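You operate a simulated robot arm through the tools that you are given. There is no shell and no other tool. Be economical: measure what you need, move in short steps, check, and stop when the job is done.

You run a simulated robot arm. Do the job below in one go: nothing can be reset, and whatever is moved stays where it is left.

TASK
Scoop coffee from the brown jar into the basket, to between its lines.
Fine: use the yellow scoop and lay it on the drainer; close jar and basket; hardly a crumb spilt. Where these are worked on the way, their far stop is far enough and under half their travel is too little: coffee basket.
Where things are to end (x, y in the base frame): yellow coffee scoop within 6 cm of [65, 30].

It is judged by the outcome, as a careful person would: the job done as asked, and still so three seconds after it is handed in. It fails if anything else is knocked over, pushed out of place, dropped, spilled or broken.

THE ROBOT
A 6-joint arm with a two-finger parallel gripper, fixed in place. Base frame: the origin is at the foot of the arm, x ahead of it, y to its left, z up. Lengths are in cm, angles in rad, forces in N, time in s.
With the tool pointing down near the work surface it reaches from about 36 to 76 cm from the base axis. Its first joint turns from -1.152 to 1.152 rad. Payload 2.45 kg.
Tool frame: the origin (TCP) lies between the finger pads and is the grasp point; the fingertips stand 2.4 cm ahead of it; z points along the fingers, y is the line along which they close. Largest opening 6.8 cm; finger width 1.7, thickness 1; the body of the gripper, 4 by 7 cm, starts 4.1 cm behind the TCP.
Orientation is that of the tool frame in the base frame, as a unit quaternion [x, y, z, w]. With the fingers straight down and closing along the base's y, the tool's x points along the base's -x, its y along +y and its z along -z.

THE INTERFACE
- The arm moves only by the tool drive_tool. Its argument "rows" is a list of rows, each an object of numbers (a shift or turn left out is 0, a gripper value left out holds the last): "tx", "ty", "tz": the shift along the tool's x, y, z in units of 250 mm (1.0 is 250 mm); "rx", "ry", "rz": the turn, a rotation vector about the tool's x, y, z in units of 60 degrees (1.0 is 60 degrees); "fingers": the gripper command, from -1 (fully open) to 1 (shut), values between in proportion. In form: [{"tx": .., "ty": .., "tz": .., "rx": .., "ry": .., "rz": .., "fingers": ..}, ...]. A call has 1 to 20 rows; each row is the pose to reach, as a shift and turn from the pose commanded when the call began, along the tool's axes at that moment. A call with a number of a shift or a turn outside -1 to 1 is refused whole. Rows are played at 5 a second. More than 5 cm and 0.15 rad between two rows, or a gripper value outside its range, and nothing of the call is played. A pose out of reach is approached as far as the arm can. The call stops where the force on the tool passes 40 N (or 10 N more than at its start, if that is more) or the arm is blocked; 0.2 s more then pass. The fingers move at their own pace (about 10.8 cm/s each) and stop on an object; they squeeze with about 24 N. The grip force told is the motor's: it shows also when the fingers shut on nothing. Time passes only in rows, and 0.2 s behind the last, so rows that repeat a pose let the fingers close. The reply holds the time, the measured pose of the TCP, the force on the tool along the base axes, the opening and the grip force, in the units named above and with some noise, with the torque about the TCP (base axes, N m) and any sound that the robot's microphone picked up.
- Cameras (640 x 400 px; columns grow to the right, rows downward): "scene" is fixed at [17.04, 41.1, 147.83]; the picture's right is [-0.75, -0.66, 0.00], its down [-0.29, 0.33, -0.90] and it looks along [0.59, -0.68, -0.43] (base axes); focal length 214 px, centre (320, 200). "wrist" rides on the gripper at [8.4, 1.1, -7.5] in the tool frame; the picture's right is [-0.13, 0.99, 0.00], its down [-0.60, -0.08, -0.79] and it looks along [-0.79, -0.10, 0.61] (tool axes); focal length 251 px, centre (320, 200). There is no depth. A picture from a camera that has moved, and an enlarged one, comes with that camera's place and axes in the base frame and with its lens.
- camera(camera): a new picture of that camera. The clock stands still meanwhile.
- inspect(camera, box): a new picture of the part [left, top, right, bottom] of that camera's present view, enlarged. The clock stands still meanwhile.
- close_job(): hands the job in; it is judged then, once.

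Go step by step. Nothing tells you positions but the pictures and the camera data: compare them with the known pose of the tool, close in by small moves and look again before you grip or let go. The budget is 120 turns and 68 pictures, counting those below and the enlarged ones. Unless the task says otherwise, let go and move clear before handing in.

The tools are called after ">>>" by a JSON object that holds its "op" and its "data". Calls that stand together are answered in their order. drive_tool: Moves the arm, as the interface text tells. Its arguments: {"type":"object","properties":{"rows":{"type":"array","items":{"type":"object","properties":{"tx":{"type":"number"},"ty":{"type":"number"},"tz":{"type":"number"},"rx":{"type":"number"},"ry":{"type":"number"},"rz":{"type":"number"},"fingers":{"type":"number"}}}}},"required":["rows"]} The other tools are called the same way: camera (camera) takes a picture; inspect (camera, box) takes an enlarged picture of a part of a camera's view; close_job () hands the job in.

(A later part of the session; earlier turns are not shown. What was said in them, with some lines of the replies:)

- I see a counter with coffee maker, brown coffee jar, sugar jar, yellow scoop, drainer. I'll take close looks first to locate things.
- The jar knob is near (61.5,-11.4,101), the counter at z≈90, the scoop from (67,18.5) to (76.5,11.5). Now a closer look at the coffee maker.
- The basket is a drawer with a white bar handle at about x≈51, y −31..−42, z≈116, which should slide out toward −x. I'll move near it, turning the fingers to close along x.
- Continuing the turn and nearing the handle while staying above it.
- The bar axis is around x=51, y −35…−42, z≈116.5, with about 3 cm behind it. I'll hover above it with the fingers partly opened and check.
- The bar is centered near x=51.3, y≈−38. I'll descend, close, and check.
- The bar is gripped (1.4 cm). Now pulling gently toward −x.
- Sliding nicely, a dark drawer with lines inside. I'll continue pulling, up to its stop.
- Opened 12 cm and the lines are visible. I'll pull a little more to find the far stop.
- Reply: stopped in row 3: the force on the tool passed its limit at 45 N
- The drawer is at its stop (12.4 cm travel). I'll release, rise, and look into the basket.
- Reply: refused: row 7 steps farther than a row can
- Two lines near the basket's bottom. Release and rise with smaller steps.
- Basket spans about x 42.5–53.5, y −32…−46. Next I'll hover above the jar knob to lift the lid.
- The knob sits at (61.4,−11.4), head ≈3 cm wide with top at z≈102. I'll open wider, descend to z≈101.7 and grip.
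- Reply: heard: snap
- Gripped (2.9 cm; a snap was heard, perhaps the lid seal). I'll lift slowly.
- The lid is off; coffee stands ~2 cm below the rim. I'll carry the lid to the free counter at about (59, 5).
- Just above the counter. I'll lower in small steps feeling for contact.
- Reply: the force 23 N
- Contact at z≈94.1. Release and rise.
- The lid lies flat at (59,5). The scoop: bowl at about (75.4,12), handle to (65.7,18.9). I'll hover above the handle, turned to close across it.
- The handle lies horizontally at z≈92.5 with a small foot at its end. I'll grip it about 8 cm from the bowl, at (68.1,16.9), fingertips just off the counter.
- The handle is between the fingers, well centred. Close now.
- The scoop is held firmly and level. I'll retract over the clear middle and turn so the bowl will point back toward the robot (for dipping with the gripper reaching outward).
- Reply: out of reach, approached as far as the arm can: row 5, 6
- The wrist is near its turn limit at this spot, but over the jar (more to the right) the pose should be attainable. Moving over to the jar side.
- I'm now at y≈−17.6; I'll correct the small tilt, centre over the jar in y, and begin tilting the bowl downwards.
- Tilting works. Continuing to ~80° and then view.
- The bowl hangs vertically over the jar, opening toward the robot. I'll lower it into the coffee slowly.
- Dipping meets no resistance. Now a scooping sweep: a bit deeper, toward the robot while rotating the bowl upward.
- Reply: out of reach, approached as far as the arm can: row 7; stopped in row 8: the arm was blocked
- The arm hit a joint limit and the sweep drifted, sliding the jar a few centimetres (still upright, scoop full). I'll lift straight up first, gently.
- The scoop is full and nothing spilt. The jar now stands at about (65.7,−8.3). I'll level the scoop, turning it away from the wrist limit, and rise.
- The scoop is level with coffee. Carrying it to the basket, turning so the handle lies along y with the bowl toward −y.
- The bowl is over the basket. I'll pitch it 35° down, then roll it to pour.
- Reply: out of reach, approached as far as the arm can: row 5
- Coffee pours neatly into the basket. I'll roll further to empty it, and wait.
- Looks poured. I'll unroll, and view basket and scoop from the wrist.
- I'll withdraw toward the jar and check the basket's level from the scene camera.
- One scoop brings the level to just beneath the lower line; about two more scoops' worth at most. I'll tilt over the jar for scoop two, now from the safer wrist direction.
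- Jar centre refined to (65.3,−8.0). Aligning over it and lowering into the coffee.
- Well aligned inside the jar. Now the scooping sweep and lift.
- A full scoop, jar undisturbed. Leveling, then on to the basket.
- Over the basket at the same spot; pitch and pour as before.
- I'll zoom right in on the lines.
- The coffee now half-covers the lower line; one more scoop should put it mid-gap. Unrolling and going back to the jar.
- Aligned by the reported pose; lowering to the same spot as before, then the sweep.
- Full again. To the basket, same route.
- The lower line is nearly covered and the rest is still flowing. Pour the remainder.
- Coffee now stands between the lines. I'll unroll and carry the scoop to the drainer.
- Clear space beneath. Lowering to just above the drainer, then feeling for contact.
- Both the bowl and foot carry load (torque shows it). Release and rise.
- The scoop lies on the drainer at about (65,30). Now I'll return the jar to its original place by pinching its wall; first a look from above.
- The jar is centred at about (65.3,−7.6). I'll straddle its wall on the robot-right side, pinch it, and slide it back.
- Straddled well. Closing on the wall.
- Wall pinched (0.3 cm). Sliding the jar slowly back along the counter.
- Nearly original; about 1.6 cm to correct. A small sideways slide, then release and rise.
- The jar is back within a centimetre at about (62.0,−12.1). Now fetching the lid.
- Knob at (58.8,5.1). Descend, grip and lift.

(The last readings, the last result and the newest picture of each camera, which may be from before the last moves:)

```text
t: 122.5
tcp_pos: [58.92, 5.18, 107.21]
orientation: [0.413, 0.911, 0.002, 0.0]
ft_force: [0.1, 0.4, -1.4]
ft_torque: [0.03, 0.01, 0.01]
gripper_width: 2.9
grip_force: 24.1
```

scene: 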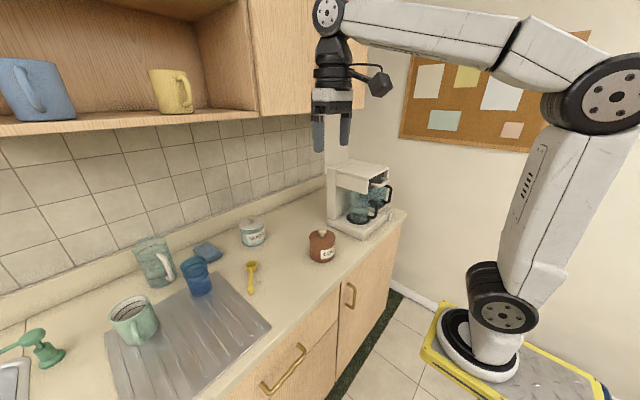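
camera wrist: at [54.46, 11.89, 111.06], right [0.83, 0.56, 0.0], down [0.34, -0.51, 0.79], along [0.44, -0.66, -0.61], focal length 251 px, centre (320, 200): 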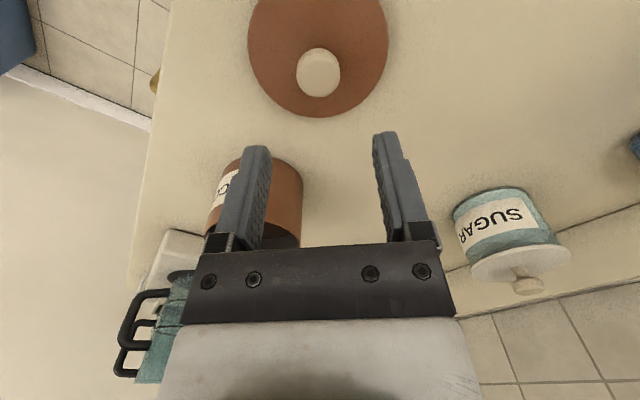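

Lid in hand. Carrying it over the jar.

>>> {"op": "drive_tool", "data": {"rows": [{"tx": -0.1, "ty": -0.061}, {"tx": -0.2, "ty": -0.121}, {"tx": -0.3, "ty": -0.182}, {"tx": -0.4, "ty": -0.243}, {"tx": -0.5, "ty": -0.303}, {"tx": -0.6, "ty": -0.364}, {"tx": -0.6, "ty": -0.364, "tz": 0.1}, {"tx": -0.6, "ty": -0.364, "tz": 0.14}]}}

>>> {"op": "inspect", "data": {"camera": "scene", "box": [270, 190, 370, 270]}}

```text
t: 124.3
tcp_pos: [61.86, -12.12, 104.08]
orientation: [0.413, 0.911, 0.001, 0.001]
ft_force: [0.0, 0.4, -0.2]
ft_torque: [0.0, 0.05, 0.03]
gripper_width: 2.86
grip_force: 24.0
```

```text
5.00 times, centred on (320, 230) of scene
camera zoom: at [17.04, 41.1, 147.83], right [-0.75, -0.66, 0.0], down [-0.29, 0.33, -0.9], along [0.59, -0.68, -0.43], focal length 1072 px, centre (320, 50)
```

zoom: 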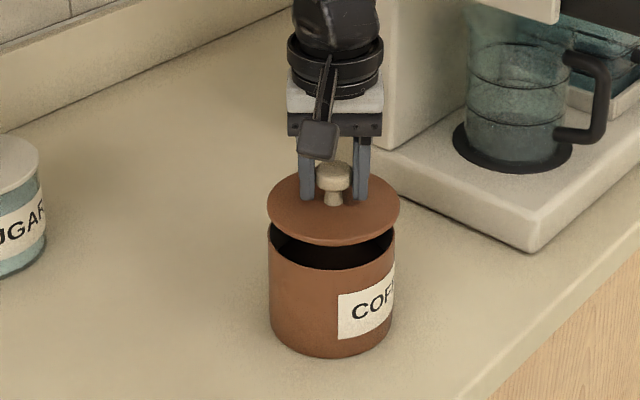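

Well centred. Lowering gently onto the rim.

>>> {"op": "drive_tool", "data": {"rows": [{"ty": 0.006, "tz": 0.03}, {"ty": 0.006, "tz": 0.06}, {"ty": 0.006, "tz": 0.07}, {"ty": 0.006, "tz": 0.078}, {"ty": 0.006, "tz": 0.084}]}}

```text
t: 125.5
tcp_pos: [62.02, -11.95, 102.01]
orientation: [0.413, 0.911, 0.003, 0.002]
ft_force: [-2.3, 6.8, 22.2]
ft_torque: [-0.12, -0.28, 0.11]
gripper_width: 2.9
grip_force: 24.0
```

Seated with 22 N. Release and check.

>>> {"op": "drive_tool", "data": {"rows": [{"tz": -0.006}, {"tz": -0.006, "fingers": -0.5}, {"tz": -0.006}, {"tz": -0.1}, {"tz": -0.28}, {"tz": -0.46}]}}

>>> {"op": "inspect", "data": {"camera": "scene", "box": [270, 190, 370, 270]}}

```text
t: 126.9
tcp_pos: [62.04, -12.21, 113.37]
orientation: [0.413, 0.911, 0.002, 0.002]
ft_force: [0.4, -0.6, 0.6]
ft_torque: [0.0, 0.0, 0.01]
gripper_width: 5.1
grip_force: 0.0
```

```text
5.00 times, centred on (320, 230) of scene
camera zoom: at [17.04, 41.1, 147.83], right [-0.75, -0.66, 0.0], down [-0.29, 0.33, -0.9], along [0.59, -0.68, -0.43], focal length 1072 px, centre (320, 50)
```

zoom: 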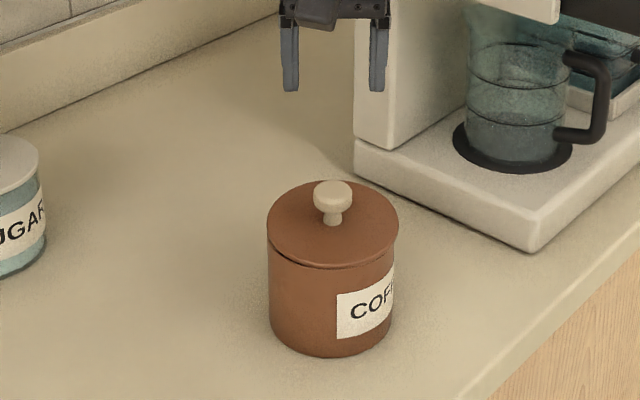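

There may be a slight gap at the front; looking closer.

>>> {"op": "inspect", "data": {"camera": "scene", "box": [306, 220, 338, 250]}}

```text
13.33 times, centred on (322, 235) of scene
camera zoom: at [17.04, 41.1, 147.83], right [-0.75, -0.66, 0.0], down [-0.29, 0.33, -0.9], along [0.59, -0.68, -0.43], focal length 2860 px, centre (293, -267)
```

zoom: 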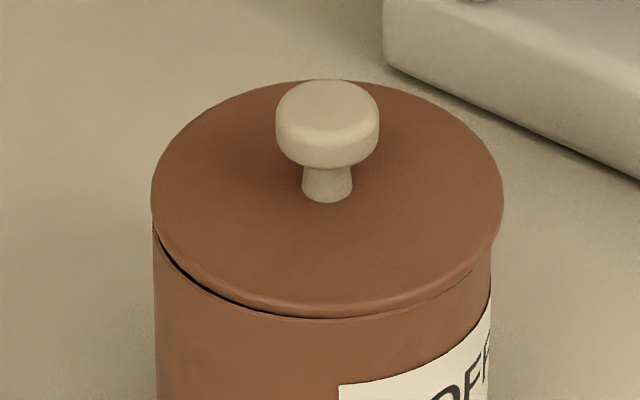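

The lid is offset slightly and not fully seated (no snap heard). I'll regrip the knob, lift slightly, shift it ~0.3 cm and press.

>>> {"op": "drive_tool", "data": {"rows": [{"tz": 0.14}, {"tz": 0.28}, {"tz": 0.4}, {"tz": 0.456}, {"tz": 0.456, "fingers": 1}, {"tz": 0.456}, {"tz": 0.456}]}}

>>> {"op": "drive_tool", "data": {"rows": [{"tz": -0.012}, {"tx": 0.01, "ty": 0.006, "tz": -0.016}, {"tx": 0.01, "ty": 0.006, "tz": 0.0}, {"tx": 0.01, "ty": 0.006, "tz": 0.008}, {"tx": 0.01, "ty": 0.006, "tz": 0.014}]}}

```text
t: 128.5
tcp_pos: [61.9, -11.9, 102.0]
orientation: [0.413, 0.911, 0.002, 0.001]
ft_force: [-0.2, -0.4, 0.3]
ft_torque: [0.01, 0.04, 0.04]
gripper_width: 2.86
grip_force: 24.0
```

```text
t: 129.7
tcp_pos: [62.06, -11.58, 101.87]
orientation: [0.414, 0.91, 0.002, 0.002]
ft_force: [-1.1, -1.6, 13.4]
ft_torque: [0.36, 0.48, 0.08]
gripper_width: 2.86
grip_force: 24.2
```

>>> {"op": "inspect", "data": {"camera": "scene", "box": [306, 220, 338, 250]}}

```text
13.33 times, centred on (322, 235) of scene
camera zoom: at [17.01, 41.1, 147.84], right [-0.75, -0.66, 0.0], down [-0.29, 0.33, -0.9], along [0.59, -0.68, -0.43], focal length 2860 px, centre (293, -267)
```

zoom: 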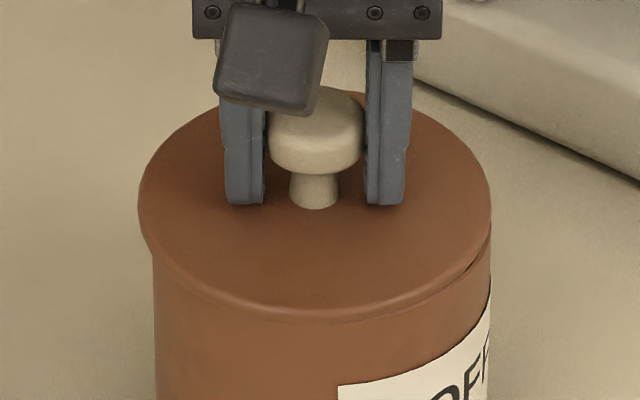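

Now slightly too far left; I'll shift 0.24 cm back to the right and press.

>>> {"op": "drive_tool", "data": {"rows": [{"tz": -0.014}, {"ty": -0.01, "tz": -0.018}, {"ty": -0.01, "tz": -0.006}, {"ty": -0.01, "tz": 0.002}, {"ty": -0.01, "tz": 0.006}, {"ty": -0.01, "tz": 0.01}]}}

```text
t: 131.1
tcp_pos: [61.79, -11.96, 101.44]
orientation: [0.413, 0.911, 0.003, 0.002]
ft_force: [-0.1, -0.2, 10.4]
ft_torque: [0.38, 0.45, -0.05]
gripper_width: 2.89
grip_force: 24.3
heard: snap
```

Snap — the lid has seated. Release, rise, and check.

>>> {"op": "drive_tool", "data": {"rows": [{"tz": -0.004, "fingers": -0.5}, {"tz": -0.004}, {"tz": -0.06}, {"tz": -0.2}, {"tz": -0.4}, {"tz": -0.6}, {"tz": -0.8}]}}

>>> {"op": "inspect", "data": {"camera": "scene", "box": [306, 220, 338, 250]}}

```text
t: 132.7
tcp_pos: [61.87, -11.81, 121.37]
orientation: [0.413, 0.911, 0.002, 0.001]
ft_force: [0.5, 0.0, -0.4]
ft_torque: [0.04, 0.0, 0.04]
gripper_width: 5.1
grip_force: 0.0
```

```text
13.33 times, centred on (322, 235) of scene
camera zoom: at [17.04, 41.1, 147.83], right [-0.75, -0.66, 0.0], down [-0.29, 0.33, -0.9], along [0.59, -0.68, -0.43], focal length 2860 px, centre (293, -267)
```

zoom: 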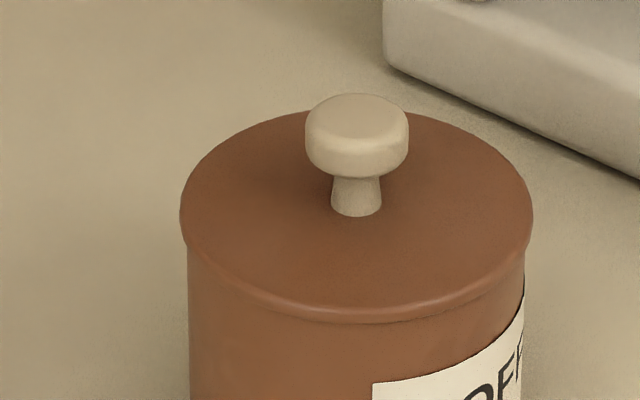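

The lid is flush. Now to the basket handle, to push the drawer shut.

>>> {"op": "drive_tool", "data": {"rows": [{"tx": -0.01, "ty": -0.1, "tz": -0.12, "rz": 0.05, "fingers": 0.06}, {"tx": -0.024, "ty": -0.22, "tz": -0.24, "rz": 0.11}, {"tx": -0.036, "ty": -0.34, "tz": -0.36, "rz": 0.17}, {"tx": -0.049, "ty": -0.46, "tz": -0.36, "rz": 0.23}, {"tx": -0.061, "ty": -0.58, "tz": -0.36, "rz": 0.29}, {"tx": -0.073, "ty": -0.703, "tz": -0.36, "rz": 0.35}]}}

>>> {"op": "drive_tool", "data": {"rows": [{"tx": -0.07, "ty": -0.12, "rz": 0.068}, {"tx": -0.141, "ty": -0.241, "rz": 0.135}, {"tx": -0.211, "ty": -0.362, "rz": 0.203}, {"tx": -0.282, "ty": -0.482, "rz": 0.27}, {"tx": -0.352, "ty": -0.603, "rz": 0.338}]}}

```text
t: 134.1
tcp_pos: [49.75, -24.89, 130.45]
orientation: [0.572, 0.82, 0.002, 0.002]
ft_force: [-0.1, -0.8, -0.4]
ft_torque: [0.01, -0.01, -0.01]
gripper_width: 3.19
grip_force: 0.0
```

```text
t: 135.3
tcp_pos: [38.52, -38.27, 130.57]
orientation: [0.708, 0.706, 0.002, 0.001]
ft_force: [-0.7, 0.7, 0.2]
ft_torque: [-0.01, 0.0, 0.02]
gripper_width: 3.2
grip_force: 0.0
```

>>> {"op": "drive_tool", "data": {"rows": [{"ty": 0.012, "tz": 0.1}, {"ty": 0.012, "tz": 0.2}, {"ty": 0.012, "tz": 0.26}]}}

>>> {"op": "camera", "data": {"camera": "wrist"}}

```text
t: 136.1
tcp_pos: [38.95, -38.14, 123.88]
orientation: [0.708, 0.707, 0.001, 0.0]
ft_force: [0.8, 0.9, 0.0]
ft_torque: [0.01, 0.04, -0.02]
gripper_width: 3.21
grip_force: 0.1
```

```text
3 pictures are left
camera wrist: at [40.02, -29.9, 131.37], right [0.99, -0.13, 0.0], down [-0.08, -0.61, 0.79], along [-0.1, -0.79, -0.61], focal length 251 px, centre (320, 200)
```

wrist: 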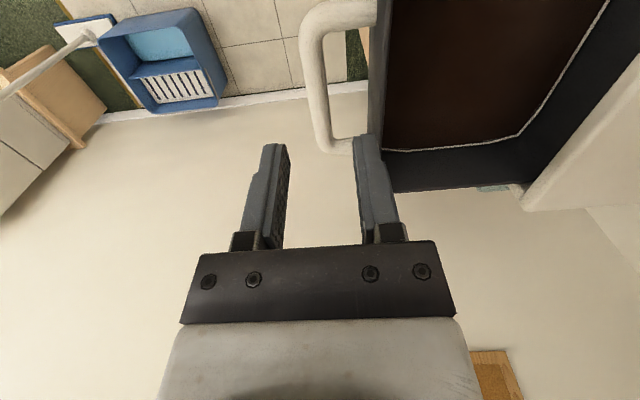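

Basket level is good (line visible just above the coffee). Gripping the bar and sliding the drawer in gently.

>>> {"op": "drive_tool", "data": {"rows": [{"ty": -0.01, "tz": 0.1}, {"ty": -0.01, "tz": 0.2}, {"ty": -0.01, "tz": 0.264}, {"ty": -0.01, "tz": 0.264, "fingers": 1}, {"ty": -0.01, "tz": 0.264}, {"ty": -0.01, "tz": 0.264}]}}

>>> {"op": "drive_tool", "data": {"rows": [{"ty": 0.02}, {"ty": 0.05}, {"ty": 0.08}, {"ty": 0.11}, {"ty": 0.14}, {"ty": 0.17}, {"ty": 0.2}, {"ty": 0.23}, {"ty": 0.26}, {"ty": 0.29}, {"ty": 0.32}, {"ty": 0.35}, {"ty": 0.38}, {"ty": 0.41}, {"ty": 0.44}, {"ty": 0.46}, {"ty": 0.475}, {"ty": 0.485}]}}

```text
t: 137.5
tcp_pos: [38.78, -38.08, 117.33]
orientation: [0.707, 0.707, 0.002, 0.001]
ft_force: [9.8, 0.2, -2.3]
ft_torque: [-0.31, -0.15, 0.51]
gripper_width: 1.38
grip_force: 33.4
```

```text
t: 141.3
tcp_pos: [50.74, -38.25, 117.29]
orientation: [0.707, 0.707, 0.002, -0.001]
ft_force: [-0.5, 13.1, -13.7]
ft_torque: [0.83, 0.0, 0.5]
gripper_width: 1.38
grip_force: 33.0
```

Almost home; pushing the last few millimetres to its stop.

>>> {"op": "drive_tool", "data": {"rows": [{"ty": 0.008}, {"ty": 0.014}, {"ty": 0.02}, {"ty": 0.026}, {"ty": 0.034}]}}

```text
t: 142.5
tcp_pos: [51.31, -38.23, 117.18]
orientation: [0.709, 0.705, 0.0, -0.004]
ft_force: [-21.5, 18.7, -7.7]
ft_torque: [-0.18, 0.31, 0.47]
gripper_width: 1.37
grip_force: 33.7
```

Stopped against its seat (−21 N). I'll release, rise, and check overall.

>>> {"op": "drive_tool", "data": {"rows": [{"ty": -0.008}, {"ty": -0.008, "fingers": 0.06}, {"ty": -0.008}, {"ty": -0.008, "tz": -0.12}, {"ty": -0.008, "tz": -0.28}, {"ty": -0.1, "tz": -0.44}, {"ty": -0.25, "tz": -0.55}]}}

>>> {"op": "inspect", "data": {"camera": "scene", "box": [320, 140, 420, 230]}}

>>> {"op": "camera", "data": {"camera": "scene"}}

```text
t: 144.1
tcp_pos: [45.21, -38.24, 130.8]
orientation: [0.707, 0.707, 0.002, 0.001]
ft_force: [0.5, -0.6, -0.2]
ft_torque: [0.02, -0.03, -0.03]
gripper_width: 3.17
grip_force: 0.0
```

```text
4.44 times, centred on (370, 185) of scene
camera zoom: at [17.04, 41.1, 147.83], right [-0.75, -0.66, 0.0], down [-0.29, 0.33, -0.9], along [0.59, -0.68, -0.43], focal length 953 px, centre (98, 267)
```

zoom: 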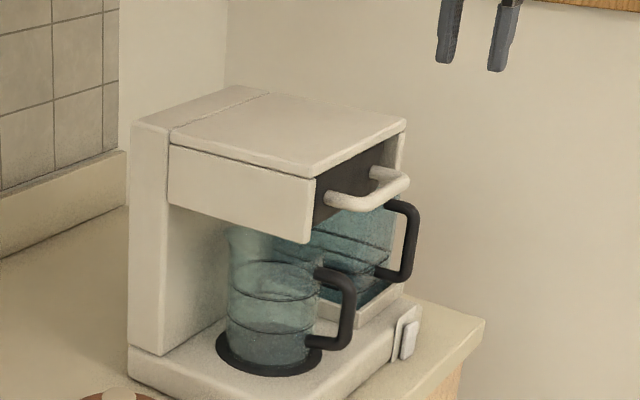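

```text
1 pictures are left
```

scene: 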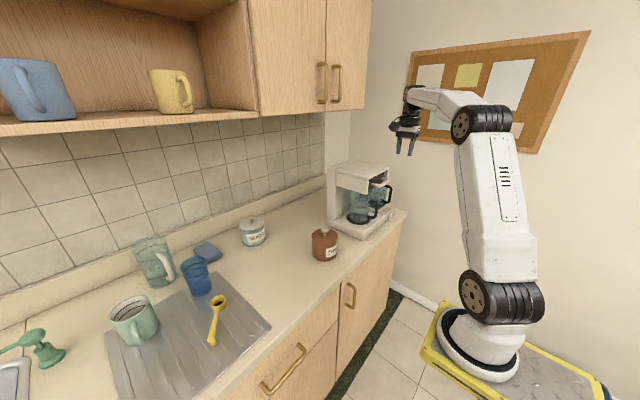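

Everything is in place: basket shut, jar closed and back near its spot, scoop on the drainer, and the arm clear.

>>> {"op": "close_job", "data": {}}

```text
The job is handed in.
```

The job is handed in: the coffee stands between the basket's lines, and the basket and jar are closed. The yellow scoop lies on the drainer near (65, 30), and I saw no coffee spilt.

- **Jar was moved:** the arm hit a joint limit on the first scoop and pushed the jar about 5 cm. It stayed upright, and I slid it back to roughly within 1 cm of where it started.
- **Coffee left in the scoop:** a little coffee seems to remain in the scoop's bowl.
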